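You operate a simulated robot arm through the tools that you are given. There is no shell and no other tool.

You run a simulated robot arm. Do the job below in one go: nothing can be reset, and whatever is moved stays where it is left.

JOB
Find the sheet with a spot on the light table, check it under the magnifier and ring the spot.
Fine: light on first; park the magnifier, set the red ring on the spot, light off.

The check looks at the end state, three seconds after you hand in, the way a careful person would. Anything else that was tipped, shoved, dropped, spilled or broken makes it a failure. Flat cloth is picked up by pressing the open fingertips on it (5 to 10 N) and closing them slowly along it; thin cloth reads only 2 to 8 mm in the jaws.

ROBOT AND FRAMES
A 7-joint arm with a two-finger parallel gripper, fixed in place. Base frame: the origin is on the floor under the middle of its stand, x ahead of it, y to its left, z up; the work surface is at about z = 910. Units: mm, degrees, N and s.
With the tool pointing down near the work surface it reaches from about 520 to 960 mm from the base axis. Its first joint turns from -166.0 to 166.0 degrees. Payload 3.91 kg.
The TCP is the grasp point between the finger pads, 30 mm short of the fingertips. In the tool frame z runs along the fingers and y along their closing line. The gripper opens to 110 mm. The fingers are 20 mm wide and 10 mm thick; the gripper's body (48 by 112 mm) begins 55 mm behind the TCP.
Orientation is that of the tool frame in the base frame, as a unit quaternion [w, x, y, z]. With the fingers straight down and closing along the base's y, the tool's x points along the base's -x, its y along +y and its z along -z.

CONTROLS
- The arm moves only by the tool jog_arm. Its argument "series" is a list of rows, each a list of 7 numbers: the shift along the base's x, y, z in cm, then the turn, a rotation vector about the base's x, y, z in degrees, then the gripper command, from -1 (shut) to 1 (fully open), values between in proportion. In form: [[x, y, z, wx, wy, wz, jaw], ...]. A call has 1 to 20 rows; each row shifts and turns the commanded pose from where the row before left it. Rows are played at 5 a second. More than 50 mm and 8.6 degrees between two rows, or a gripper value outside its range, and nothing of the call is played. Where a pose cannot be reached the arm comes as near as it can. A force on the tool above 40 N (or 10 N above the force at the start of the call, whichever is more), or a blocked arm, ends the call early, and 0.2 s more pass. Each finger travels about 72 mm/s and halts on what it meets, pressing with about 30 N; the grip force reading is that of the motor and also rises with nothing between the fingers. The clock runs only during rows and for 0.2 s after the last one: add rows that do not move to give the fingers time. The reply holds the time, the measured pose of the TCP, the force on the tool along the base axes, the opening and the grip force, in the units named above and with some noise, with the torque about the TCP (base axes, N m) and any sound that the robot's microphone picked up, and new pictures: "pictures" is both (left out), scene, wrist or none.
- Cameras (640 x 400 px; columns grow to the right, rows downward): "scene" is fixed at [50.9, -652.7, 1620.3]; the picture's right is [0.53, -0.85, 0.00], its down [-0.61, -0.39, -0.69] and it looks along [0.58, 0.37, -0.73] (base axes); focal length 348 px, centre (320, 200). "wrist" rides on the gripper at [72, 17, -104] in the tool frame; the picture's right is [-0.23, 0.97, 0.00], its down [-0.76, -0.18, -0.62] and it looks along [-0.61, -0.14, 0.78] (tool axes); focal length 222 px, centre (320, 200). There is no depth. A picture from a camera that has moved, and an enlarged one, comes with that camera's place and axes in the base frame and with its lens.
- lift_body(by): slides the trunk up (or, below 0, down) by that many mm; the arm rides with it, the base frame stays. It gives what a move gives, with no picture.
- zoom(camera, box): a new picture of the part [left, top, right, bottom] of that camera's present view, enlarged. It takes no simulated time.
- sign_off(): hands the job in; it is judged then, once.

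Nothing tells you positions but the pictures and the camera data. Unless the task says otherwise, let go and move clear before handing in.

The tools are called after "Request:" as name(argument=value, ...) on one line, values as JSON. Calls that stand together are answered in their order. jog_arm: Moves the arm, as the interface text tells. Its arguments: {"type":"object","properties":{"series":{"type":"array","items":{"type":"array","items":{"type":"number"}}},"pictures":{"type":"string","enum":["both","scene","wrist","none"]}},"required":["series"]} The other tools are called the same way: lift_body (by) moves the trunk up or down; zoom (camera, box) takes an enlarged picture of a part of a camera's view; sign_off () hands the job in.

At the start:

```text
clock: 0.0
tcp_pos: [540.4, -389.5, 1174.2]
orientation: [-0.001, 0.0, 1.0, 0.0]
ft_force: [0.2, 0.3, -0.5]
torque: [0.0, 0.01, -0.01]
grip_width: 110.1
gripper_force: 0.0
trunk travel left (down, up): [-625.0, 57.0]
```

scene: 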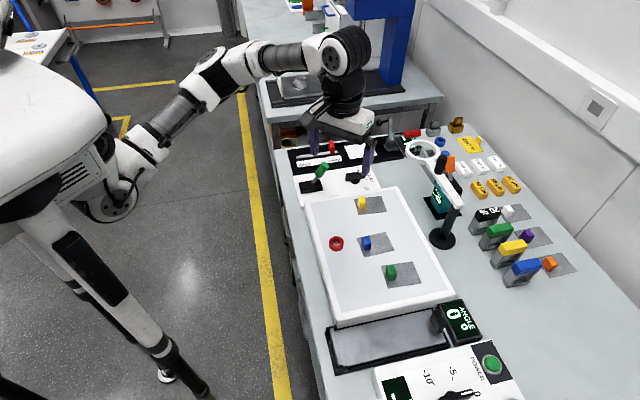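
wrist: 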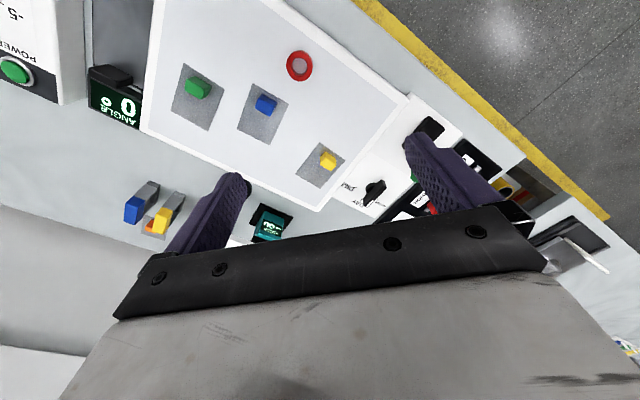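

I see a light table with three grey sheets (yellow, blue and green knobs) and a red ring on it, a magnifier on a stand to the right, and control boxes with switches. I'll zoom in to identify the controls before moving anything.

Request:
zoom(camera="scene", box=[280, 120, 440, 220])

Request:
zoom(camera="scene", box=[290, 180, 470, 330])

Request:
zoom(camera="scene", box=[400, 110, 580, 300])

Request:
zoom(camera="scene", box=[320, 280, 540, 400])

Request:
zoom(camera="wrist", box=[240, 120, 640, 300])

Request:
zoom(camera="wrist", box=[140, 0, 440, 220])

```text
4.00 times, centred on (360, 170) of scene
camera zoom: at [50.9, -652.7, 1620.3], right [0.53, -0.85, 0.0], down [-0.61, -0.39, -0.69], along [0.58, 0.37, -0.73], focal length 1393 px, centre (160, 320)
```

zoom: 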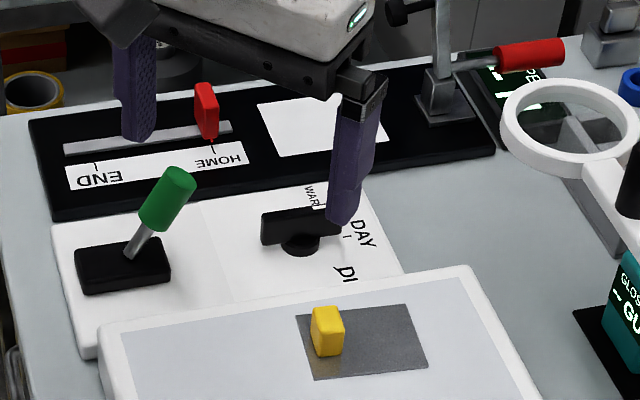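

```text
2.67 times, centred on (380, 255) of scene
camera zoom: at [50.9, -652.7, 1620.3], right [0.53, -0.85, 0.0], down [-0.61, -0.39, -0.69], along [0.58, 0.37, -0.73], focal length 929 px, centre (160, 53)
```

zoom: 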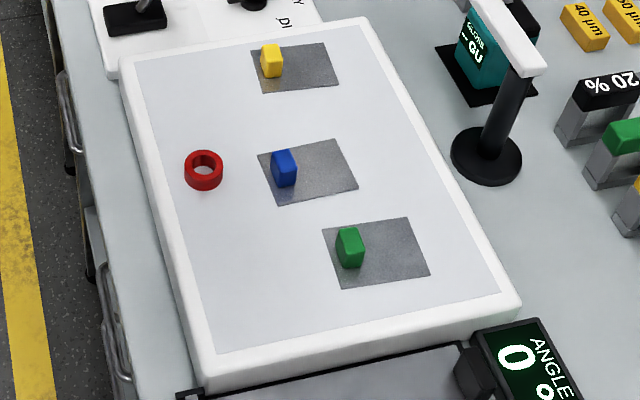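

```text
2.11 times, centred on (490, 205) of scene
camera zoom: at [50.9, -652.7, 1620.3], right [0.53, -0.85, 0.0], down [-0.61, -0.39, -0.69], along [0.58, 0.37, -0.73], focal length 733 px, centre (-38, 190)
```

zoom: 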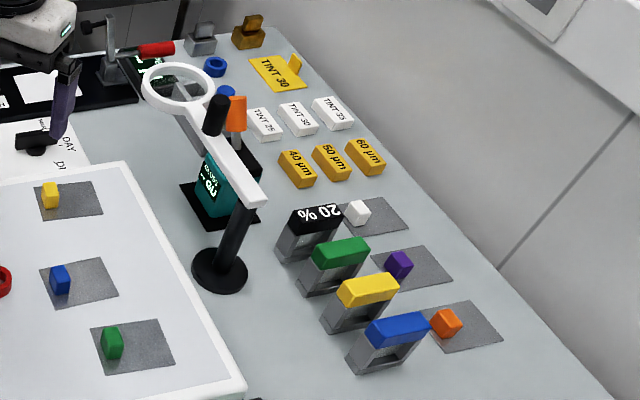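

```text
2.91 times, centred on (430, 340) of scene
camera zoom: at [50.9, -652.7, 1620.3], right [0.53, -0.85, 0.0], down [-0.61, -0.39, -0.69], along [0.58, 0.37, -0.73], focal length 1013 px, centre (0, -207)
```

zoom: 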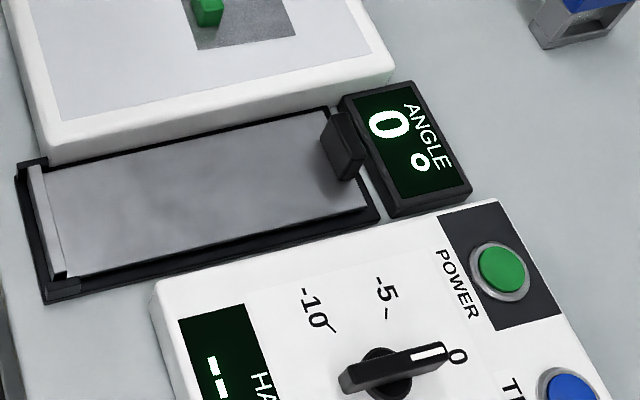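

```text
1.60 times, centred on (440, 210) of wrist
camera zoom: at [469.3, -371.9, 1277.7], right [0.23, 0.97, 0.0], down [0.76, -0.18, 0.62], along [0.61, -0.14, -0.78], focal length 355 px, centre (128, 184)
```

zoom: 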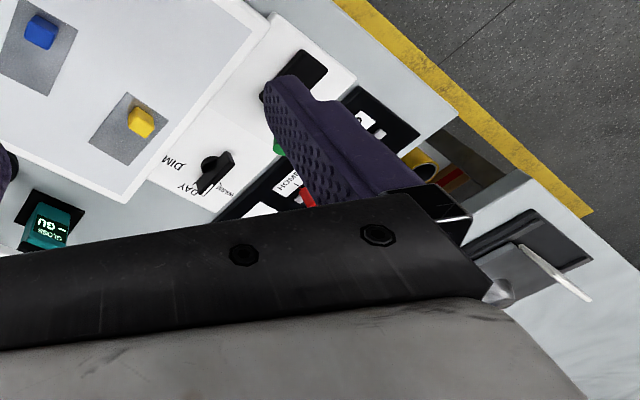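

```text
1.82 times, centred on (290, 110) of wrist
camera zoom: at [469.3, -371.9, 1277.7], right [0.23, 0.97, 0.0], down [0.76, -0.18, 0.62], along [0.61, -0.14, -0.78], focal length 404 px, centre (374, 364)
```

zoom: 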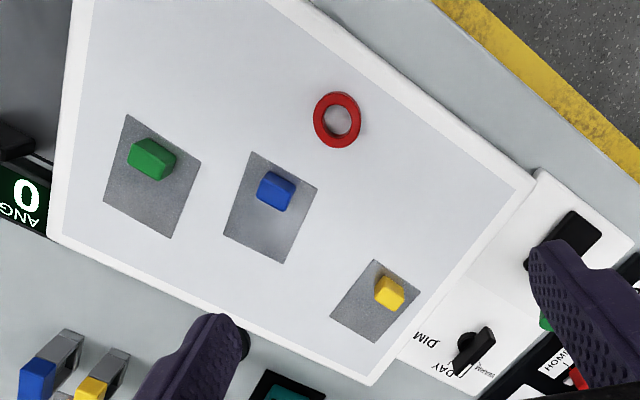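

The green toggle lever and a WARM/DAY/DIM knob sit on a white panel just behind the light table. That looks like the light's control. I'll lift the arm clear and get a better wrist view of that panel.

Request:
jog_arm(series=[[-1.5, 3.75, 2, 0, 0, 0, 1], [-1.5, 3.75, 2, 0, 0, 0, 1], [-1.5, 3.75, 2, 0, 0, 0, 1], [-1.5, 3.75, 2, 0, 0, 0, 1], [0, 0, 0, 0, 0, 0, 1]], pictures="both")

```text
clock: 1.2
tcp_pos: [481.2, -240.0, 1254.9]
orientation: [-0.001, 0.001, 1.0, 0.001]
ft_force: [-0.9, -0.6, 1.3]
torque: [0.01, 0.0, 0.02]
grip_width: 109.8
gripper_force: 0.0
trunk travel left (down, up): [-625.0, 57.0]
camera wrist: at [409.8, -223.1, 1359.3], right [0.23, 0.97, 0.0], down [0.76, -0.18, 0.62], along [0.61, -0.14, -0.78], focal length 222 px, centre (320, 200)
```

scene: 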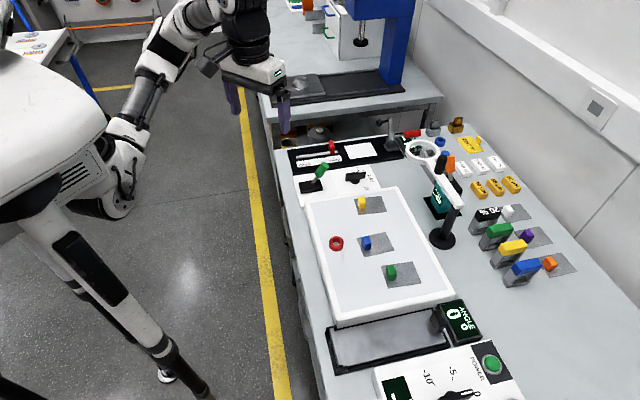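
wrist: 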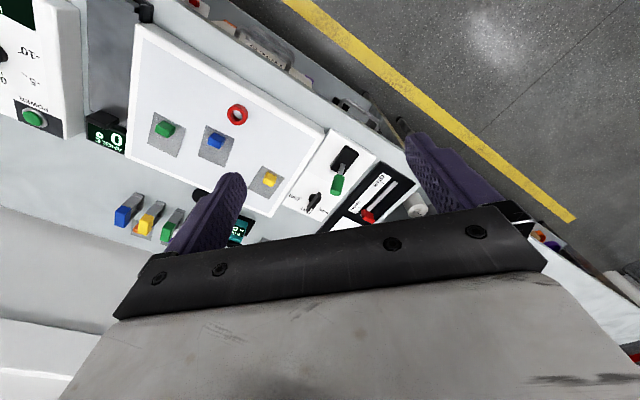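

Request:
zoom(camera="scene", box=[280, 120, 440, 220])

Request:
zoom(camera="wrist", box=[240, 110, 440, 240])

Request:
zoom(camera="scene", box=[380, 120, 500, 260])

Request:
zoom(camera="wrist", box=[130, 20, 330, 220])

```text
4.00 times, centred on (360, 170) of scene
camera zoom: at [50.9, -652.7, 1620.3], right [0.53, -0.85, 0.0], down [-0.61, -0.39, -0.69], along [0.58, 0.37, -0.73], focal length 1393 px, centre (160, 320)
```

zoom: 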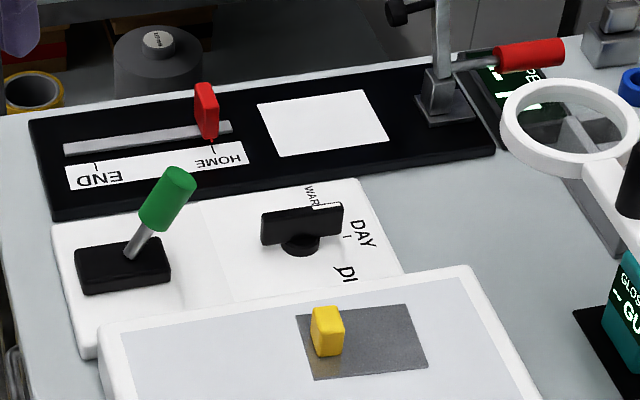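

```text
3.08 times, centred on (340, 175) of wrist
camera zoom: at [409.8, -223.1, 1359.3], right [0.23, 0.97, 0.0], down [0.76, -0.18, 0.62], along [0.61, -0.14, -0.78], focal length 684 px, centre (258, 277)
```

zoom: 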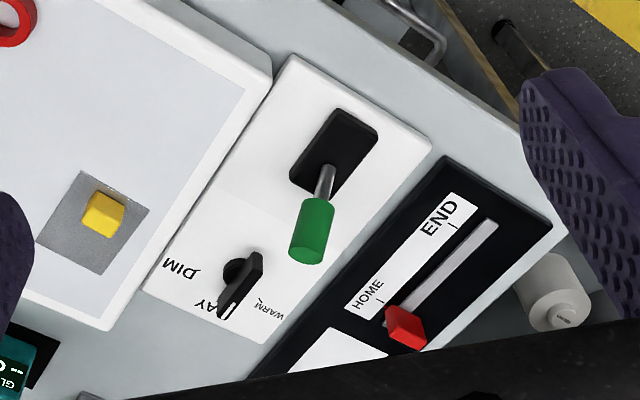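

```text
2.86 times, centred on (440, 190) of scene
camera zoom: at [50.9, -652.7, 1620.3], right [0.53, -0.85, 0.0], down [-0.61, -0.39, -0.69], along [0.58, 0.37, -0.73], focal length 995 px, centre (-23, 229)
```

zoom: 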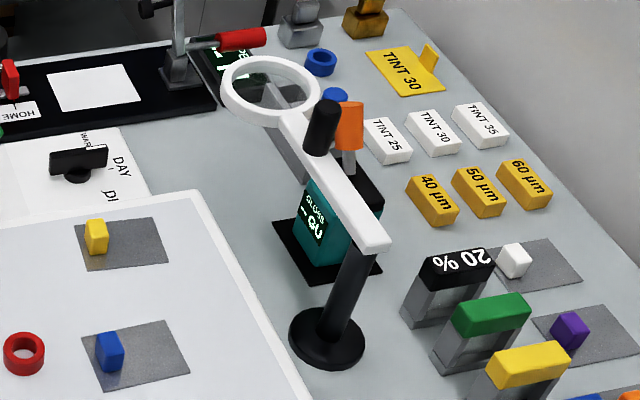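

```text
2.00 times, centred on (230, 120) of wrist
camera zoom: at [409.8, -223.1, 1359.3], right [0.23, 0.97, 0.0], down [0.76, -0.18, 0.62], along [0.61, -0.14, -0.78], focal length 444 px, centre (500, 360)
```

zoom: 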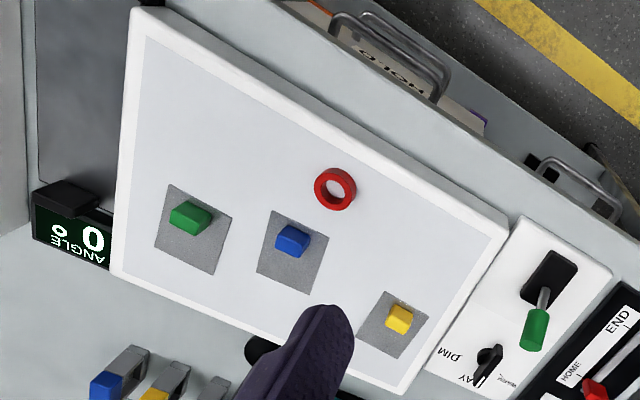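

The light table is turned about 45° to the base. The green lever leans away from the robot at about (704, -256, 960), on the same panel as the DAY/WARM/DIM knob. I'll turn the tool by 45° to line up with the table and look closely at the lever from above.

Request:
jog_arm(series=[[3.4, 0, -2.0, 0, 0, -7.5, 1], [3.4, 0, -2.0, 0, 0, -7.5, 1], [3.4, 0, -2.0, 0, 0, -7.5, 1], [3.4, 0, -2.0, 0, 0, -7.5, 1], [3.4, 0, -2.5, 0, 0, -7.5, 1], [3.4, 0, -3.0, 0, 0, -7.5, 1], [0, 0, 0, 0, 0, 0, 1], [0, 0, 0, 0, 0, 0, 1]], pictures="both")

```text
clock: 3.0
tcp_pos: [686.3, -239.4, 1119.1]
orientation: [0.0, 0.383, 0.924, 0.0]
ft_force: [-0.8, 0.1, 0.1]
torque: [-0.01, -0.03, -0.04]
grip_width: 109.6
gripper_force: 0.0
trunk travel left (down, up): [-625.0, 57.0]
camera wrist: at [647.6, -175.7, 1222.8], right [0.85, 0.53, 0.0], down [0.41, -0.66, 0.62], along [0.33, -0.53, -0.78], focal length 222 px, centre (320, 200)
```

scene: 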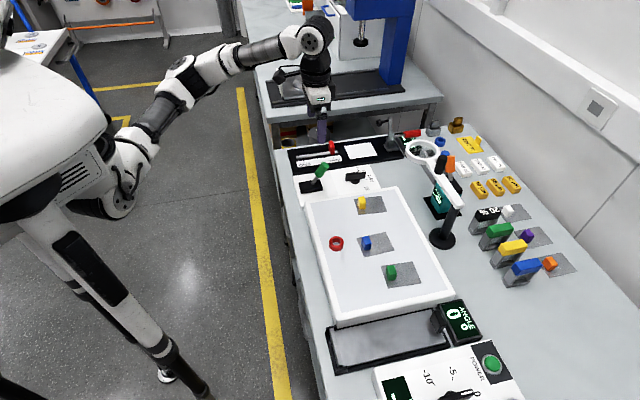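
wrist: 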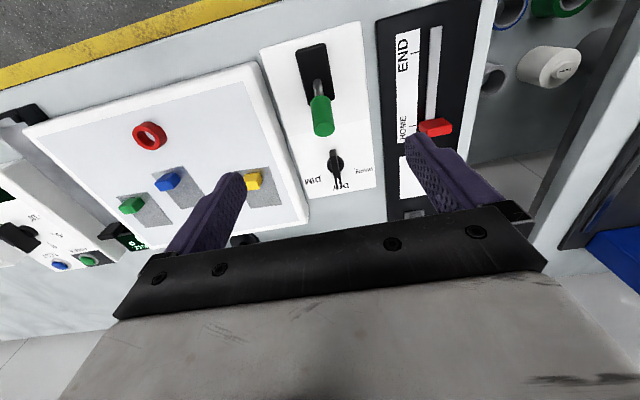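

Request:
zoom(camera="wrist", box=[250, 20, 400, 200])

Request:
zoom(camera="wrist", box=[20, 60, 310, 240])

Request:
zoom(camera="scene", box=[280, 140, 400, 215])

```text
2.22 times, centred on (325, 110) of wrist
camera zoom: at [647.6, -175.7, 1222.8], right [0.85, 0.53, 0.0], down [0.41, -0.66, 0.62], along [0.33, -0.53, -0.78], focal length 494 px, centre (309, 400)
```

zoom: 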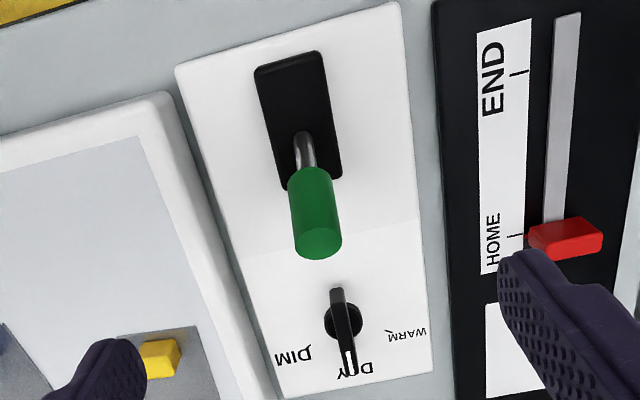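

```text
2.21 times, centred on (165, 150) of wrist
camera zoom: at [647.6, -175.7, 1222.8], right [0.85, 0.53, 0.0], down [0.41, -0.66, 0.62], along [0.33, -0.53, -0.78], focal length 490 px, centre (662, 310)
```

zoom: 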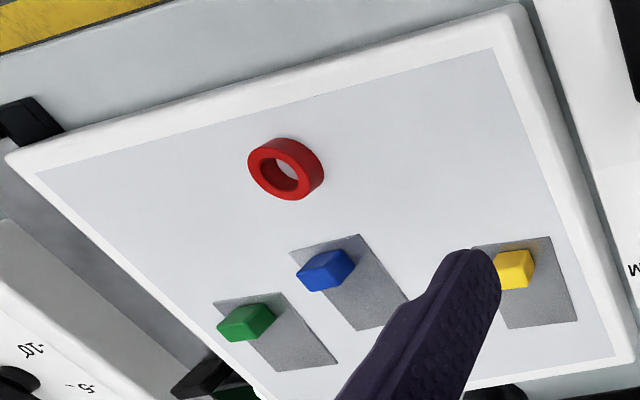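

```text
5.33 times, centred on (340, 178) of scene
camera zoom: at [50.9, -652.7, 1620.3], right [0.53, -0.85, 0.0], down [-0.61, -0.39, -0.69], along [0.58, 0.37, -0.73], focal length 1857 px, centre (213, 320)
```

zoom: 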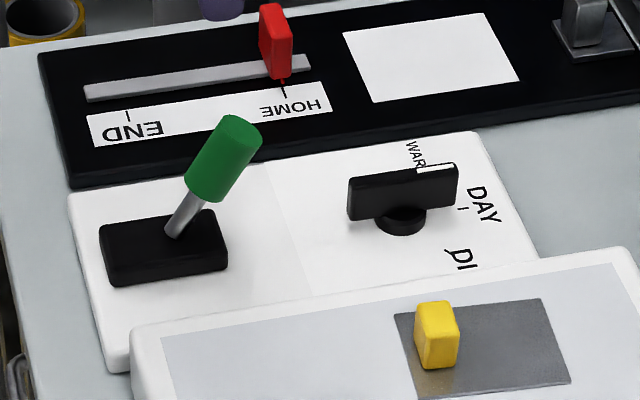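

Request:
zoom(camera="scene", box=[270, 60, 390, 160])

Request:
zoom(camera="wrist", box=[200, 100, 500, 260])

```text
4.00 times, centred on (330, 110) of scene
camera zoom: at [50.9, -652.7, 1620.3], right [0.53, -0.85, 0.0], down [-0.61, -0.39, -0.69], along [0.58, 0.37, -0.73], focal length 1393 px, centre (280, 560)
```

zoom: 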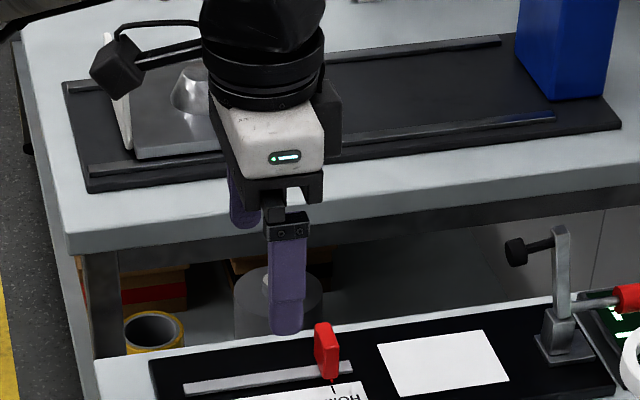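

```text
2.13 times, centred on (350, 180) of wrist
camera zoom: at [647.6, -175.7, 1222.8], right [0.85, 0.53, 0.0], down [0.41, -0.66, 0.62], along [0.33, -0.53, -0.78], focal length 474 px, centre (256, 243)
```

zoom: 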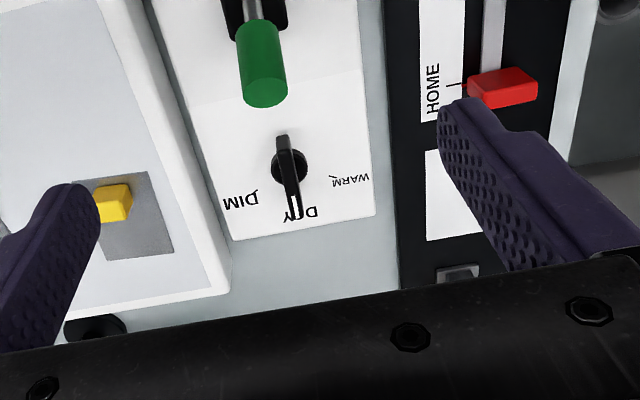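

Comparing the two cameras puts the light table's top at about z = 910 and the lever tip near (704, -257, 960), leaning away from the robot. I'll close the fingers and hover just beyond the lever so I can pull it towards the robot.

Request:
jog_arm(series=[[2.0, -2.0, -2.0, 0, 0, 0, -1], [1.9, -1.9, -2.5, 0, 0, 0, -1], [0, 0, -2.5, 0, 0, 0, -1], [0, 0, 0, 0, 0, 0, -1], [0, 0, 0, 0, 0, 0, -1], [0, 0, 0, 0, 0, 0, -1]], pictures="both")

```text
clock: 4.4
tcp_pos: [725.3, -276.9, 1049.6]
orientation: [0.0, 0.383, 0.924, 0.0]
ft_force: [-0.6, 0.0, -0.3]
torque: [-0.02, 0.0, 0.0]
grip_width: 0.0
gripper_force: 30.9
trunk travel left (down, up): [-625.0, 57.0]
camera wrist: at [686.8, -213.2, 1153.5], right [0.85, 0.53, 0.0], down [0.41, -0.66, 0.62], along [0.33, -0.53, -0.78], focal length 222 px, centre (320, 200)
```

scene: 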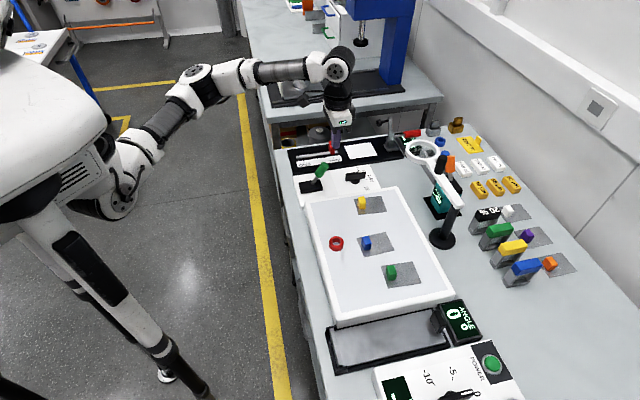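
wrist: 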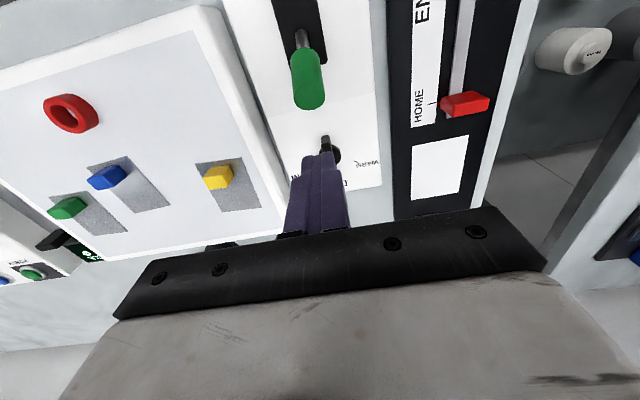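

The lever tip checks out at (703, -257, 960), and the closed fingers line up with it on the far side. I'll descend beside it and pull towards the robot in small steps.

Request:
jog_arm(series=[[0, 0, -3.0, 0, 0, 0, -1], [0, 0, -3.0, 0, 0, 0, -1], [0, 0, -2.8, 0, 0, 0, -1], [0, 0, 0, 0, 0, 0, -1]], pictures="both")

```text
clock: 5.4
tcp_pos: [723.7, -279.2, 961.5]
orientation: [0.0, 0.383, 0.924, 0.0]
ft_force: [0.1, -0.7, 0.6]
torque: [0.0, -0.02, 0.03]
grip_width: 0.0
gripper_force: 30.5
trunk travel left (down, up): [-625.0, 57.0]
camera wrist: at [685.9, -214.9, 1065.0], right [0.85, 0.53, 0.0], down [0.41, -0.66, 0.62], along [0.33, -0.53, -0.78], focal length 222 px, centre (320, 200)
```

scene: 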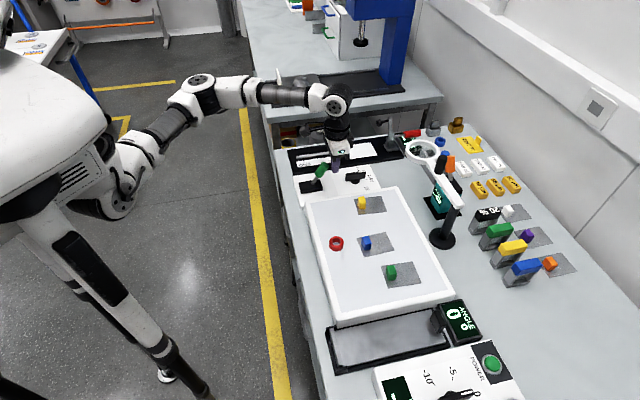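
wrist: 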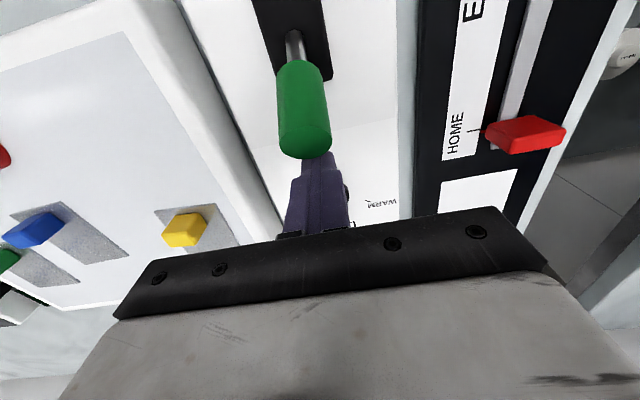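

Request:
jog_arm(series=[[-0.6, 0.6, 0, 0, 0, 0, -1], [-0.6, 0.6, 0, 0, 0, 0, -1], [-0.6, 0.6, 0, 0, 0, 0, -1], [-0.6, 0.6, 0, 0, 0, 0, -1], [-0.6, 0.6, 0, 0, 0, 0, -1], [-0.6, 0.6, 0, 0, 0, 0, -1]], pictures="both")

```text
clock: 6.2
tcp_pos: [708.4, -263.6, 967.8]
orientation: [0.008, 0.383, 0.924, -0.002]
ft_force: [3.5, -5.8, 12.0]
torque: [0.1, 0.11, -0.03]
grip_width: 0.0
gripper_force: 29.7
trunk travel left (down, up): [-625.0, 57.0]
stopped in row 4: the force on the tool passed its limit at 45 N (the readings are from after the stop); the commanded pose is now the measured one
camera wrist: at [669.8, -198.2, 1069.8], right [0.85, 0.53, 0.0], down [0.41, -0.66, 0.64], along [0.34, -0.54, -0.77], focal length 222 px, centre (320, 200)
```

scene: 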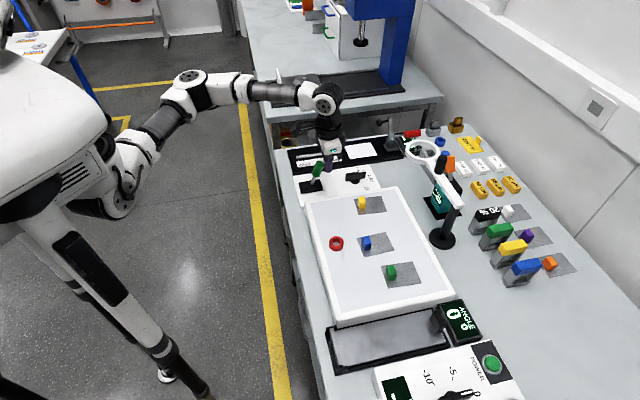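
wrist: 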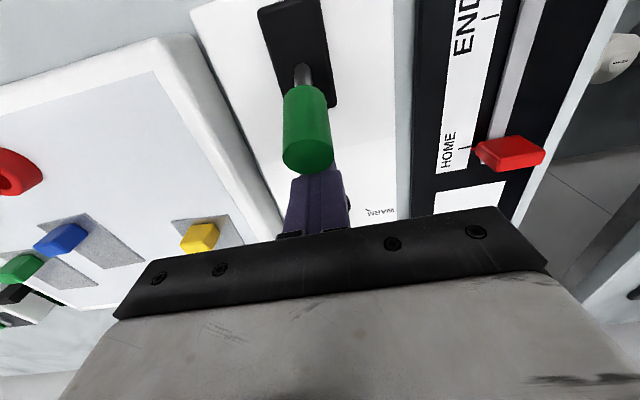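

Request:
zoom(camera="scene", box=[280, 130, 400, 205])

Request:
zoom(camera="wrist", box=[200, 0, 440, 220])

```text
5.33 times, centred on (340, 168) of scene
camera zoom: at [50.9, -652.7, 1620.3], right [0.53, -0.85, 0.0], down [-0.61, -0.39, -0.69], along [0.58, 0.37, -0.73], focal length 1857 px, centre (213, 373)
```

zoom: 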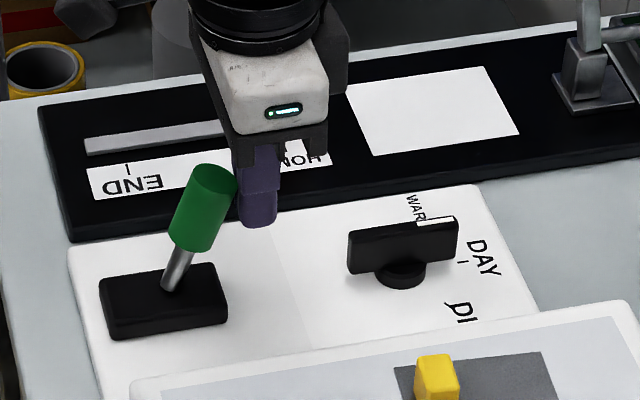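

```text
1.82 times, centred on (320, 110) of wrist
camera zoom: at [669.8, -198.2, 1069.8], right [0.85, 0.53, 0.0], down [0.41, -0.66, 0.64], along [0.34, -0.54, -0.77], focal length 404 px, centre (320, 364)
```

zoom: 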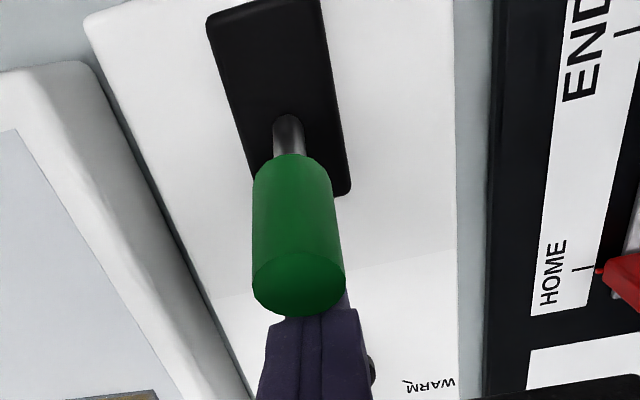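

The lever has started to move but is stiff. It pushed back past the force limit, partly because I pulled fast and straight. I'll continue more slowly along its arc.

Request:
jog_arm(series=[[-0.2, 0.2, 0.1, 0, 0, 0, -1], [-0.2, 0.2, 0.1, 0, 0, 0, -1], [-0.2, 0.2, 0.1, 0, 0, 0, -1], [-0.2, 0.2, 0.1, 0, 0, 0, -1], [-0.2, 0.2, 0.05, 0, 0, 0, -1], [-0.2, 0.2, 0.05, 0, 0, 0, -1], [-0.2, 0.2, 0, 0, 0, 0, -1], [-0.2, 0.2, 0, 0, 0, 0, -1]], pictures="scene")

```text
clock: 8.0
tcp_pos: [691.6, -245.9, 970.4]
orientation: [0.006, 0.383, 0.924, -0.002]
ft_force: [-0.3, -1.1, -0.1]
torque: [-0.02, 0.05, 0.0]
grip_width: 0.2
gripper_force: 37.5
trunk travel left (down, up): [-625.0, 57.0]
```

scene: 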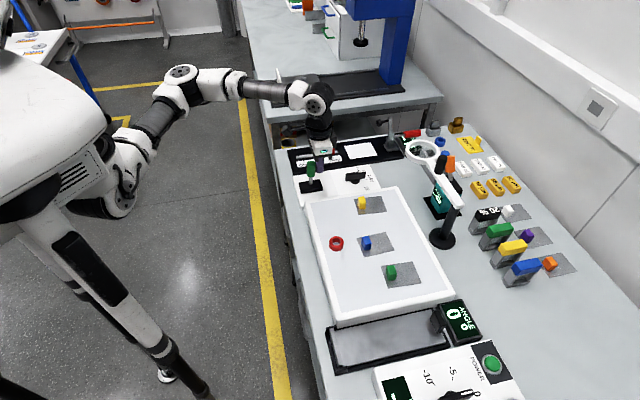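

Request:
jog_arm(series=[[-0.2, 0.2, 0, 0, 0, 0, -1], [-0.2, 0.2, 0, 0, 0, 0, -1], [-0.2, 0.2, 0, 0, 0, 0, -1], [-0.2, 0.2, 0, 0, 0, 0, -1], [-0.2, 0.2, -0.05, 0, 0, 0, -1], [-0.2, 0.2, -0.05, 0, 0, 0, -1], [-0.2, 0.2, -0.1, 0, 0, 0, -1], [-0.2, 0.2, -0.1, 0, 0, 0, -1]], pictures="both")

```text
clock: 9.8
tcp_pos: [676.7, -231.4, 967.8]
orientation: [0.006, 0.381, 0.925, -0.001]
ft_force: [-0.1, 0.5, -0.1]
torque: [0.01, 0.0, -0.01]
grip_width: 0.1
gripper_force: 37.9
trunk travel left (down, up): [-625.0, 57.0]
camera wrist: at [637.6, -165.8, 1070.4], right [0.85, 0.53, 0.0], down [0.41, -0.66, 0.63], along [0.34, -0.53, -0.77], focal length 222 px, centre (320, 200)
```

scene: 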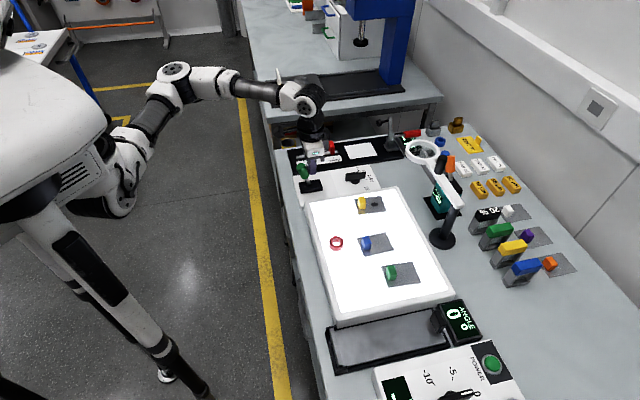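
wrist: 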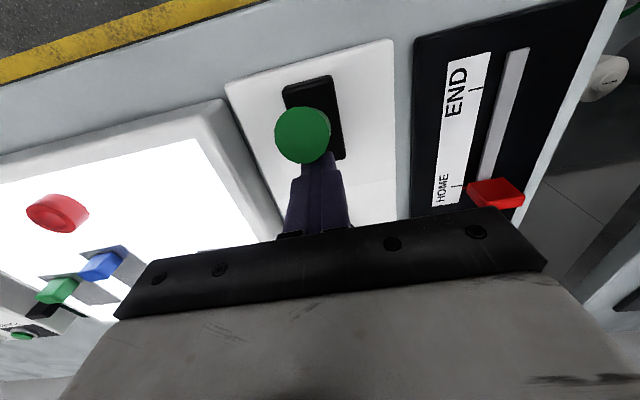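

The light table is lit, so the lever works. I'll back off, rise, and zoom in on the sheets.

Request:
jog_arm(series=[[0.7, -0.7, 0, 0, 0, 0, -1], [0.7, -0.7, 3, 0, 0, 0, -1], [0, 0, 4.5, 0, 0, 0, -1], [-1, 0, 4.5, 0, 0, 0, -1], [-3, 0, 3.5, 0, 0, 0, 0], [-3, 0, 3, 0, 0, 0, 1], [0, 0, 0, 0, 0, 0, 1]], pictures="both")

Request:
zoom(camera="scene", box=[340, 185, 440, 295])

Request:
zoom(camera="scene", box=[280, 140, 400, 215])

```text
clock: 11.4
tcp_pos: [619.1, -245.6, 1154.7]
orientation: [0.006, 0.382, 0.924, -0.001]
ft_force: [-0.1, -0.9, -0.2]
torque: [-0.01, -0.01, -0.01]
grip_width: 108.9
gripper_force: 0.2
trunk travel left (down, up): [-625.0, 57.0]
camera wrist: at [581.0, -180.7, 1256.4], right [0.85, 0.53, 0.0], down [0.41, -0.66, 0.63], along [0.34, -0.53, -0.78], focal length 222 px, centre (320, 200)
```

scene: 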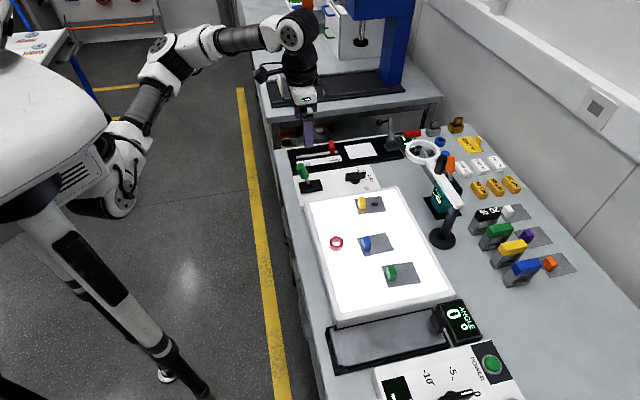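
wrist: 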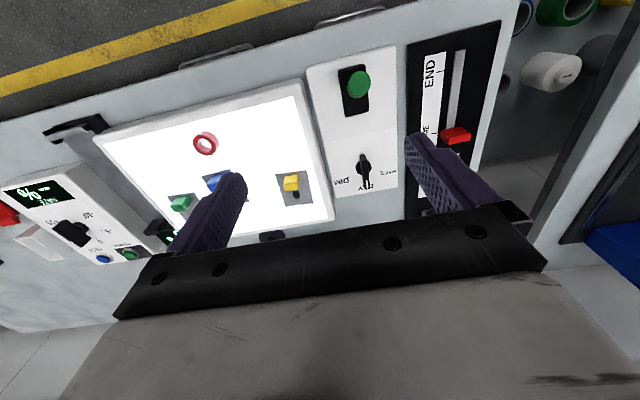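

```text
3.64 times, centred on (390, 240) of scene
camera zoom: at [50.9, -652.7, 1620.3], right [0.53, -0.85, 0.0], down [-0.61, -0.39, -0.69], along [0.58, 0.37, -0.73], focal length 1266 px, centre (66, 54)
```

zoom: 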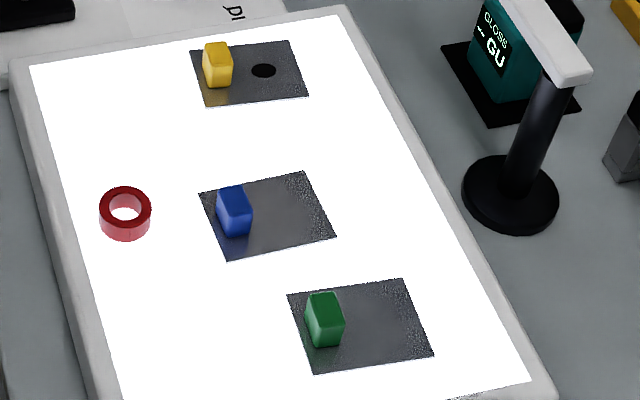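

```text
5.33 times, centred on (340, 178) of scene
camera zoom: at [50.9, -652.7, 1620.3], right [0.53, -0.85, 0.0], down [-0.61, -0.39, -0.69], along [0.58, 0.37, -0.73], focal length 1857 px, centre (213, 320)
```

zoom: 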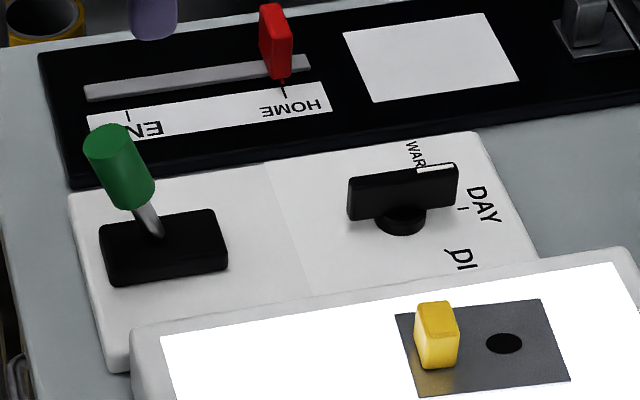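

The light shows a dark spot on the yellow-knob sheet, at about (685, -430). The magnifier's pole is near (698, -627), with its boom parked along the table edge and a black handle partway along it. The lens should swing about 49° to sit over the spot. I'll move above the magnifier for a close look.

Request:
jog_arm(series=[[1.5, -3.5, 2.5, 0.26, 0.63, 0, 1], [1.9, -4.1, 0, 0, 0, 0, 1], [1.9, -4.1, 0, 0, 0, 0, 1], [1.9, -4.1, 0, 0, 0, 0, 1], [1.9, -4.1, 0, 0, 0, 0, 1], [1.9, -4.1, 0, 0, 0, 0, 1], [1.9, -4.1, 0, 0, 0, 0, 1], [0, 0, 0, 0, 0, 0, 1], [0, 0, 0, 0, 0, 0, 1]], pictures="both")

```text
clock: 13.4
tcp_pos: [713.8, -476.3, 1170.9]
orientation: [0.0, 0.381, 0.924, -0.002]
ft_force: [0.5, -0.5, -0.2]
torque: [-0.02, 0.02, -0.02]
grip_width: 109.8
gripper_force: 0.1
out of reach, approached as far as the arm can: row 6, 7
trunk travel left (down, up): [-625.0, 57.0]
camera wrist: at [675.4, -412.6, 1273.9], right [0.85, 0.53, 0.0], down [0.41, -0.66, 0.62], along [0.33, -0.53, -0.78], focal length 222 px, centre (320, 200)
```

scene: 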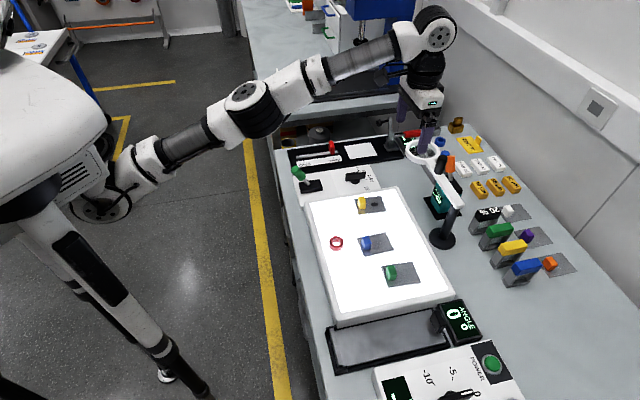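
wrist: 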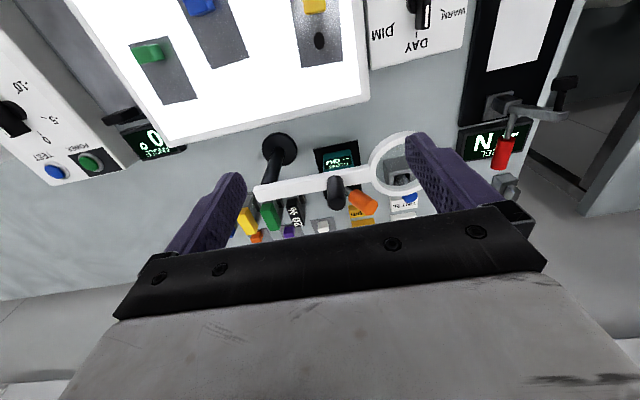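

Request:
zoom(camera="wrist", box=[220, 110, 440, 250])

Request:
zoom(camera="scene", box=[390, 120, 490, 260])

Request:
zoom(camera="wrist", box=[80, 0, 480, 160])

```text
2.86 times, centred on (330, 180) of wrist
camera zoom: at [675.4, -412.6, 1273.9], right [0.85, 0.53, 0.0], down [0.41, -0.66, 0.62], along [0.33, -0.53, -0.78], focal length 635 px, centre (291, 257)
```

zoom: 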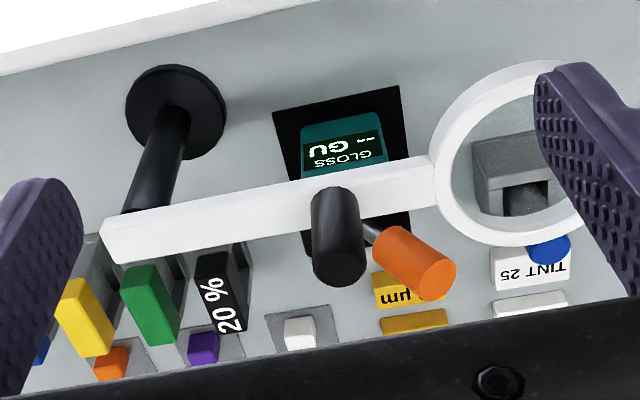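

```text
2.86 times, centred on (440, 190) of scene
camera zoom: at [50.9, -652.7, 1620.3], right [0.53, -0.85, 0.0], down [-0.61, -0.39, -0.69], along [0.58, 0.37, -0.73], focal length 995 px, centre (-23, 229)
```

zoom: 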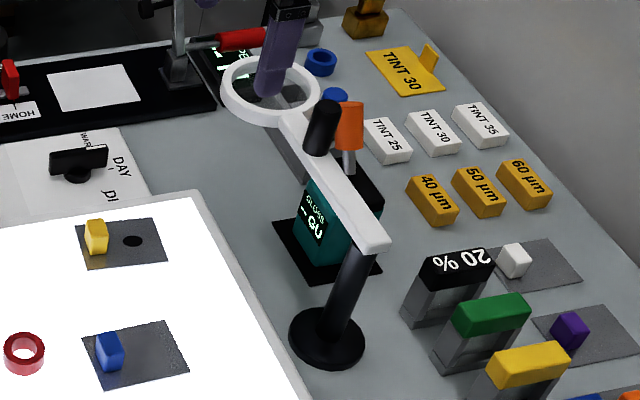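

```text
1.60 times, centred on (280, 80) of wrist
camera zoom: at [675.4, -412.6, 1273.9], right [0.85, 0.53, 0.0], down [0.41, -0.66, 0.62], along [0.33, -0.53, -0.78], focal length 355 px, centre (384, 392)
```

zoom: 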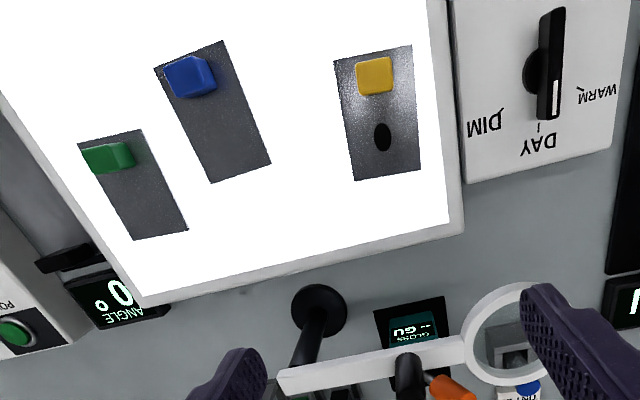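

The spot is confirmed at about (685, -430, 912). The magnifier pole is near (712, -626), its handle near (784, -551) from z ≈ 1007 to 1063, and the lens at about (852, -485, 1002). Swinging the boom 49° will put the lens over the spot. The handle is at the edge of reach with the tool straight down, so I'll tilt the fingers 30° outward and come in from above.

Request:
jog_arm(series=[[0, 0, 0, -5.3, -5.3, 0, 0.1], [0, 0, 0, -5.3, -5.3, 0, 0.1], [0, 0, 0, -5.3, -5.3, 0, 0.1], [0, 0, 0, -5.3, -5.3, 0, 0.1], [2, -2.1, -1, 0, 0, 0, 0.1], [0, 0, 0, 0, 0, 0, 0.1]], pictures="both")

```text
clock: 14.8
tcp_pos: [733.2, -498.4, 1161.0]
orientation: [0.239, 0.37, 0.892, -0.101]
ft_force: [0.3, -0.6, -0.5]
torque: [0.05, 0.03, 0.01]
grip_width: 60.6
gripper_force: 0.0
trunk travel left (down, up): [-625.0, 57.0]
camera wrist: at [665.4, -404.0, 1214.0], right [0.83, 0.55, 0.11], down [0.12, -0.37, 0.92], along [0.55, -0.75, -0.37], focal length 222 px, centre (320, 200)
```

scene: 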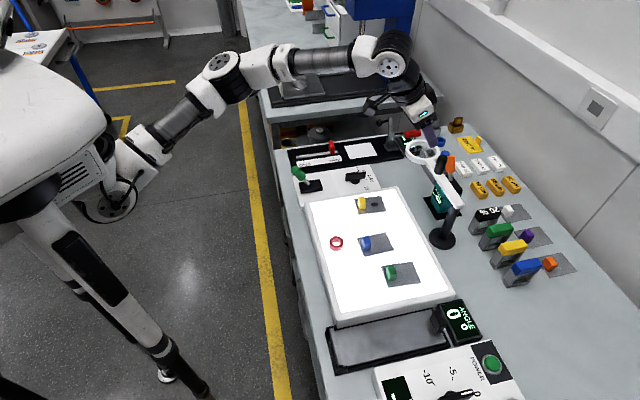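
wrist: 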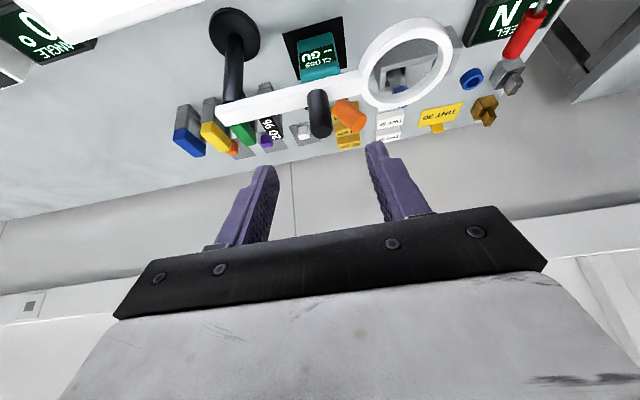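

Request:
jog_arm(series=[[1.7, -1.75, -1.7, 0, 0, 0, 0.1], [1.7, -1.75, -1.7, 0, 0, 0, 0.1], [1.7, -1.75, -1.7, 0, 0, 0, 0.1], [0, 0, 0, 0, 0, 0, 0.1], [0, 0, 0, 0, 0, 0, 0.1]], pictures="both")

```text
clock: 16.0
tcp_pos: [784.8, -552.3, 1110.5]
orientation: [0.239, 0.369, 0.893, -0.1]
ft_force: [0.1, 1.0, -0.3]
torque: [0.01, -0.04, -0.02]
grip_width: 60.4
gripper_force: 0.1
trunk travel left (down, up): [-625.0, 57.0]
camera wrist: at [717.2, -457.7, 1163.0], right [0.83, 0.55, 0.11], down [0.12, -0.37, 0.92], along [0.55, -0.75, -0.37], focal length 222 px, centre (320, 200)
```

scene: 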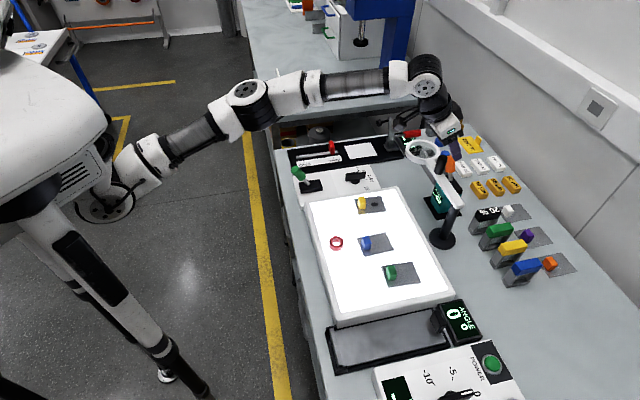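
wrist: 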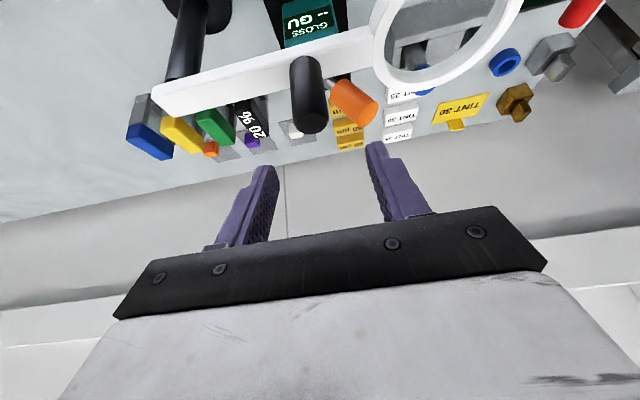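

Request:
jog_arm(series=[[0, 0.1, -2, 0, 0, 0, 0.1], [0, 0.1, -2, 0, 0, 0, 0.1], [0, 0, -2, 0, 0, 0, 0.1], [0, 0, 0, 0, 0, 0, 0.1]], pictures="both")

Request:
zoom(camera="scene", box=[390, 100, 490, 260])

```text
clock: 17.0
tcp_pos: [785.0, -548.2, 1051.8]
orientation: [0.239, 0.369, 0.893, -0.101]
ft_force: [0.0, 0.1, -0.7]
torque: [-0.01, 0.0, -0.03]
grip_width: 60.5
gripper_force: 0.0
trunk travel left (down, up): [-625.0, 57.0]
camera wrist: at [716.9, -453.9, 1104.1], right [0.83, 0.55, 0.11], down [0.12, -0.37, 0.92], along [0.55, -0.75, -0.37], focal length 222 px, centre (320, 200)
```

scene: 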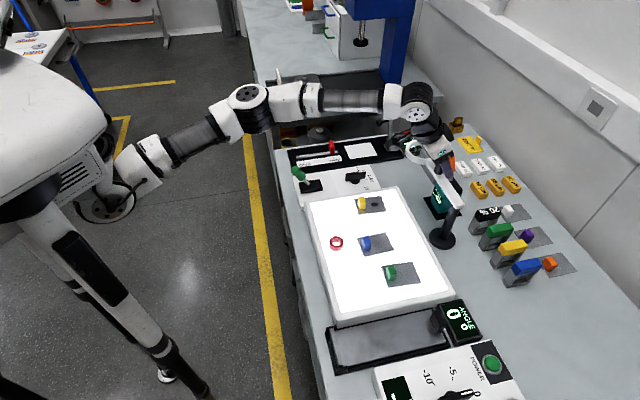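
wrist: 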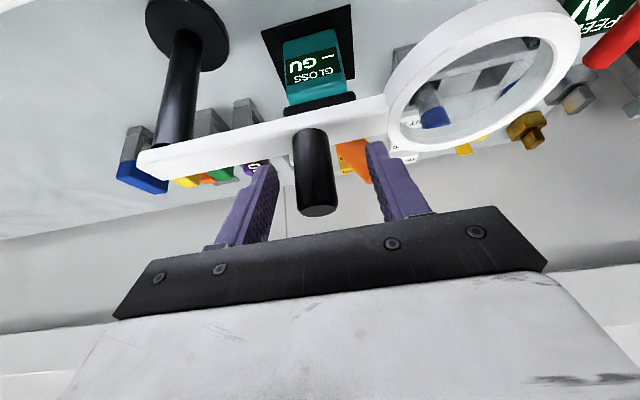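

```text
2.50 times, centred on (440, 180) of scene
camera zoom: at [50.9, -652.7, 1620.3], right [0.53, -0.85, 0.0], down [-0.61, -0.39, -0.69], along [0.58, 0.37, -0.73], focal length 871 px, centre (20, 250)
```

zoom: 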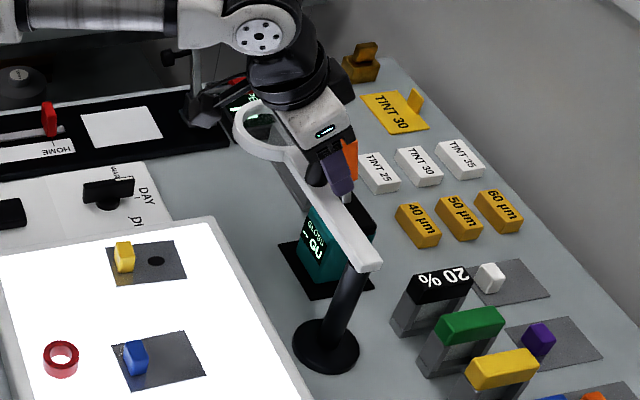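

The handle is between the fingers, but gripping it would force my guessed arc onto the stand. Instead I'll hook it loosely: rise, close the fingers, move beyond the handle and pull it round, so any radial error just slides along the finger.

Request:
jog_arm(series=[[0, 0, 3, 0, 0, 0, 0.1], [0, 0, 3, 0, 0, 0, 0.1], [0, 0, 1, 0, 0, 0, -1], [0, 0, 0, 0, 0, 0, -1], [1.4, -1.5, 0, 0, 0, 0, -1], [1.4, -1.5, 0, 0, 0, 0, -1], [0, 0, 0, 0, 0, 0, -1]], pictures="both")

```text
clock: 18.6
tcp_pos: [805.6, -568.2, 1116.0]
orientation: [0.239, 0.369, 0.893, -0.1]
ft_force: [0.8, -0.2, 0.0]
torque: [-0.03, -0.01, -0.01]
grip_width: 0.0
gripper_force: 30.2
out of reach, approached as far as the arm can: row 6
trunk travel left (down, up): [-625.0, 57.0]
camera wrist: at [737.7, -474.3, 1169.6], right [0.83, 0.55, 0.11], down [0.12, -0.37, 0.92], along [0.55, -0.75, -0.37], focal length 222 px, centre (320, 200)
```

scene: 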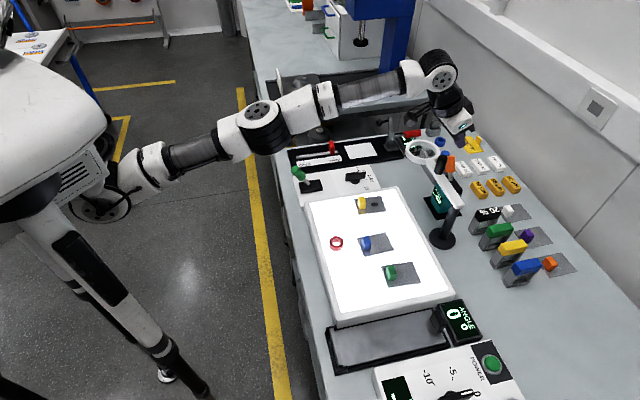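
wrist: 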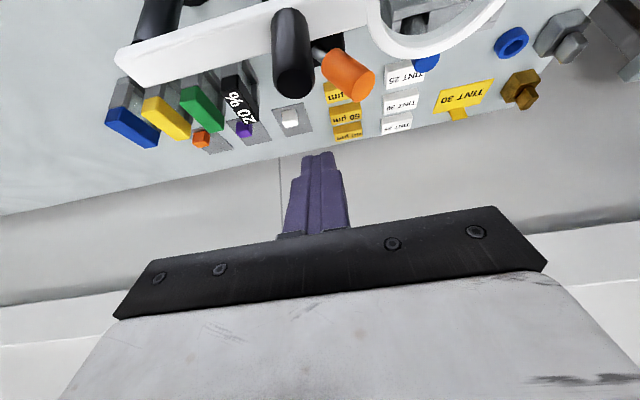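

Reach is just short here, so I'll raise the trunk a little to gain some.

Request:
lift_body(by=50)

```text
clock: 19.6
tcp_pos: [805.4, -568.4, 1165.5]
orientation: [0.239, 0.37, 0.892, -0.101]
ft_force: [0.3, -0.4, -0.6]
torque: [-0.02, 0.0, 0.0]
grip_width: 0.0
gripper_force: 29.9
trunk travel left (down, up): [-675.0, 7.0]
```

Request:
jog_arm(series=[[0, 0, -3, 0, 0, 0, -1], [0, 0, -2.5, 0, 0, 0, -1], [0, 0, 0, 0, 0, 0, -1]], pictures="none")

```text
clock: 20.4
tcp_pos: [804.3, -566.6, 1111.8]
orientation: [0.239, 0.369, 0.893, -0.1]
ft_force: [0.7, -0.8, 0.2]
torque: [0.01, 0.0, -0.01]
grip_width: 0.0
gripper_force: 29.8
trunk travel left (down, up): [-675.0, 7.0]
```

Request:
jog_arm(series=[[0.5, -0.6, 0, 0, 0, 0, -1], [0.5, -0.6, 0, 0, 0, 0, -1], [0, 0, 0, 0, 0, 0, -1]], pictures="wrist")

```text
clock: 21.2
tcp_pos: [813.7, -577.3, 1112.3]
orientation: [0.239, 0.37, 0.892, -0.101]
ft_force: [-0.3, 0.6, -0.3]
torque: [-0.01, -0.01, 0.02]
grip_width: 0.0
gripper_force: 29.5
trunk travel left (down, up): [-675.0, 7.0]
camera wrist: at [746.6, -483.6, 1164.9], right [0.83, 0.55, 0.11], down [0.12, -0.37, 0.92], along [0.55, -0.75, -0.37], focal length 222 px, centre (320, 200)
```

wrist: 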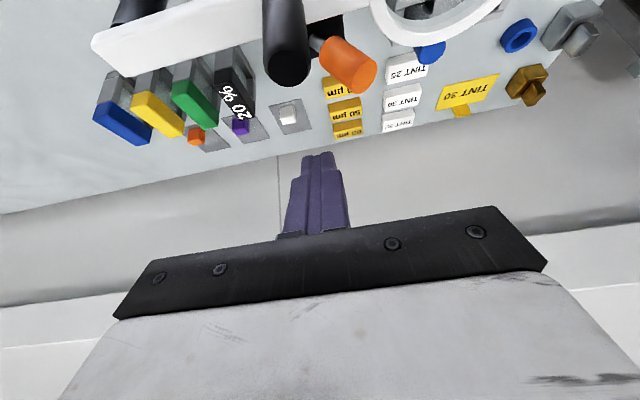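

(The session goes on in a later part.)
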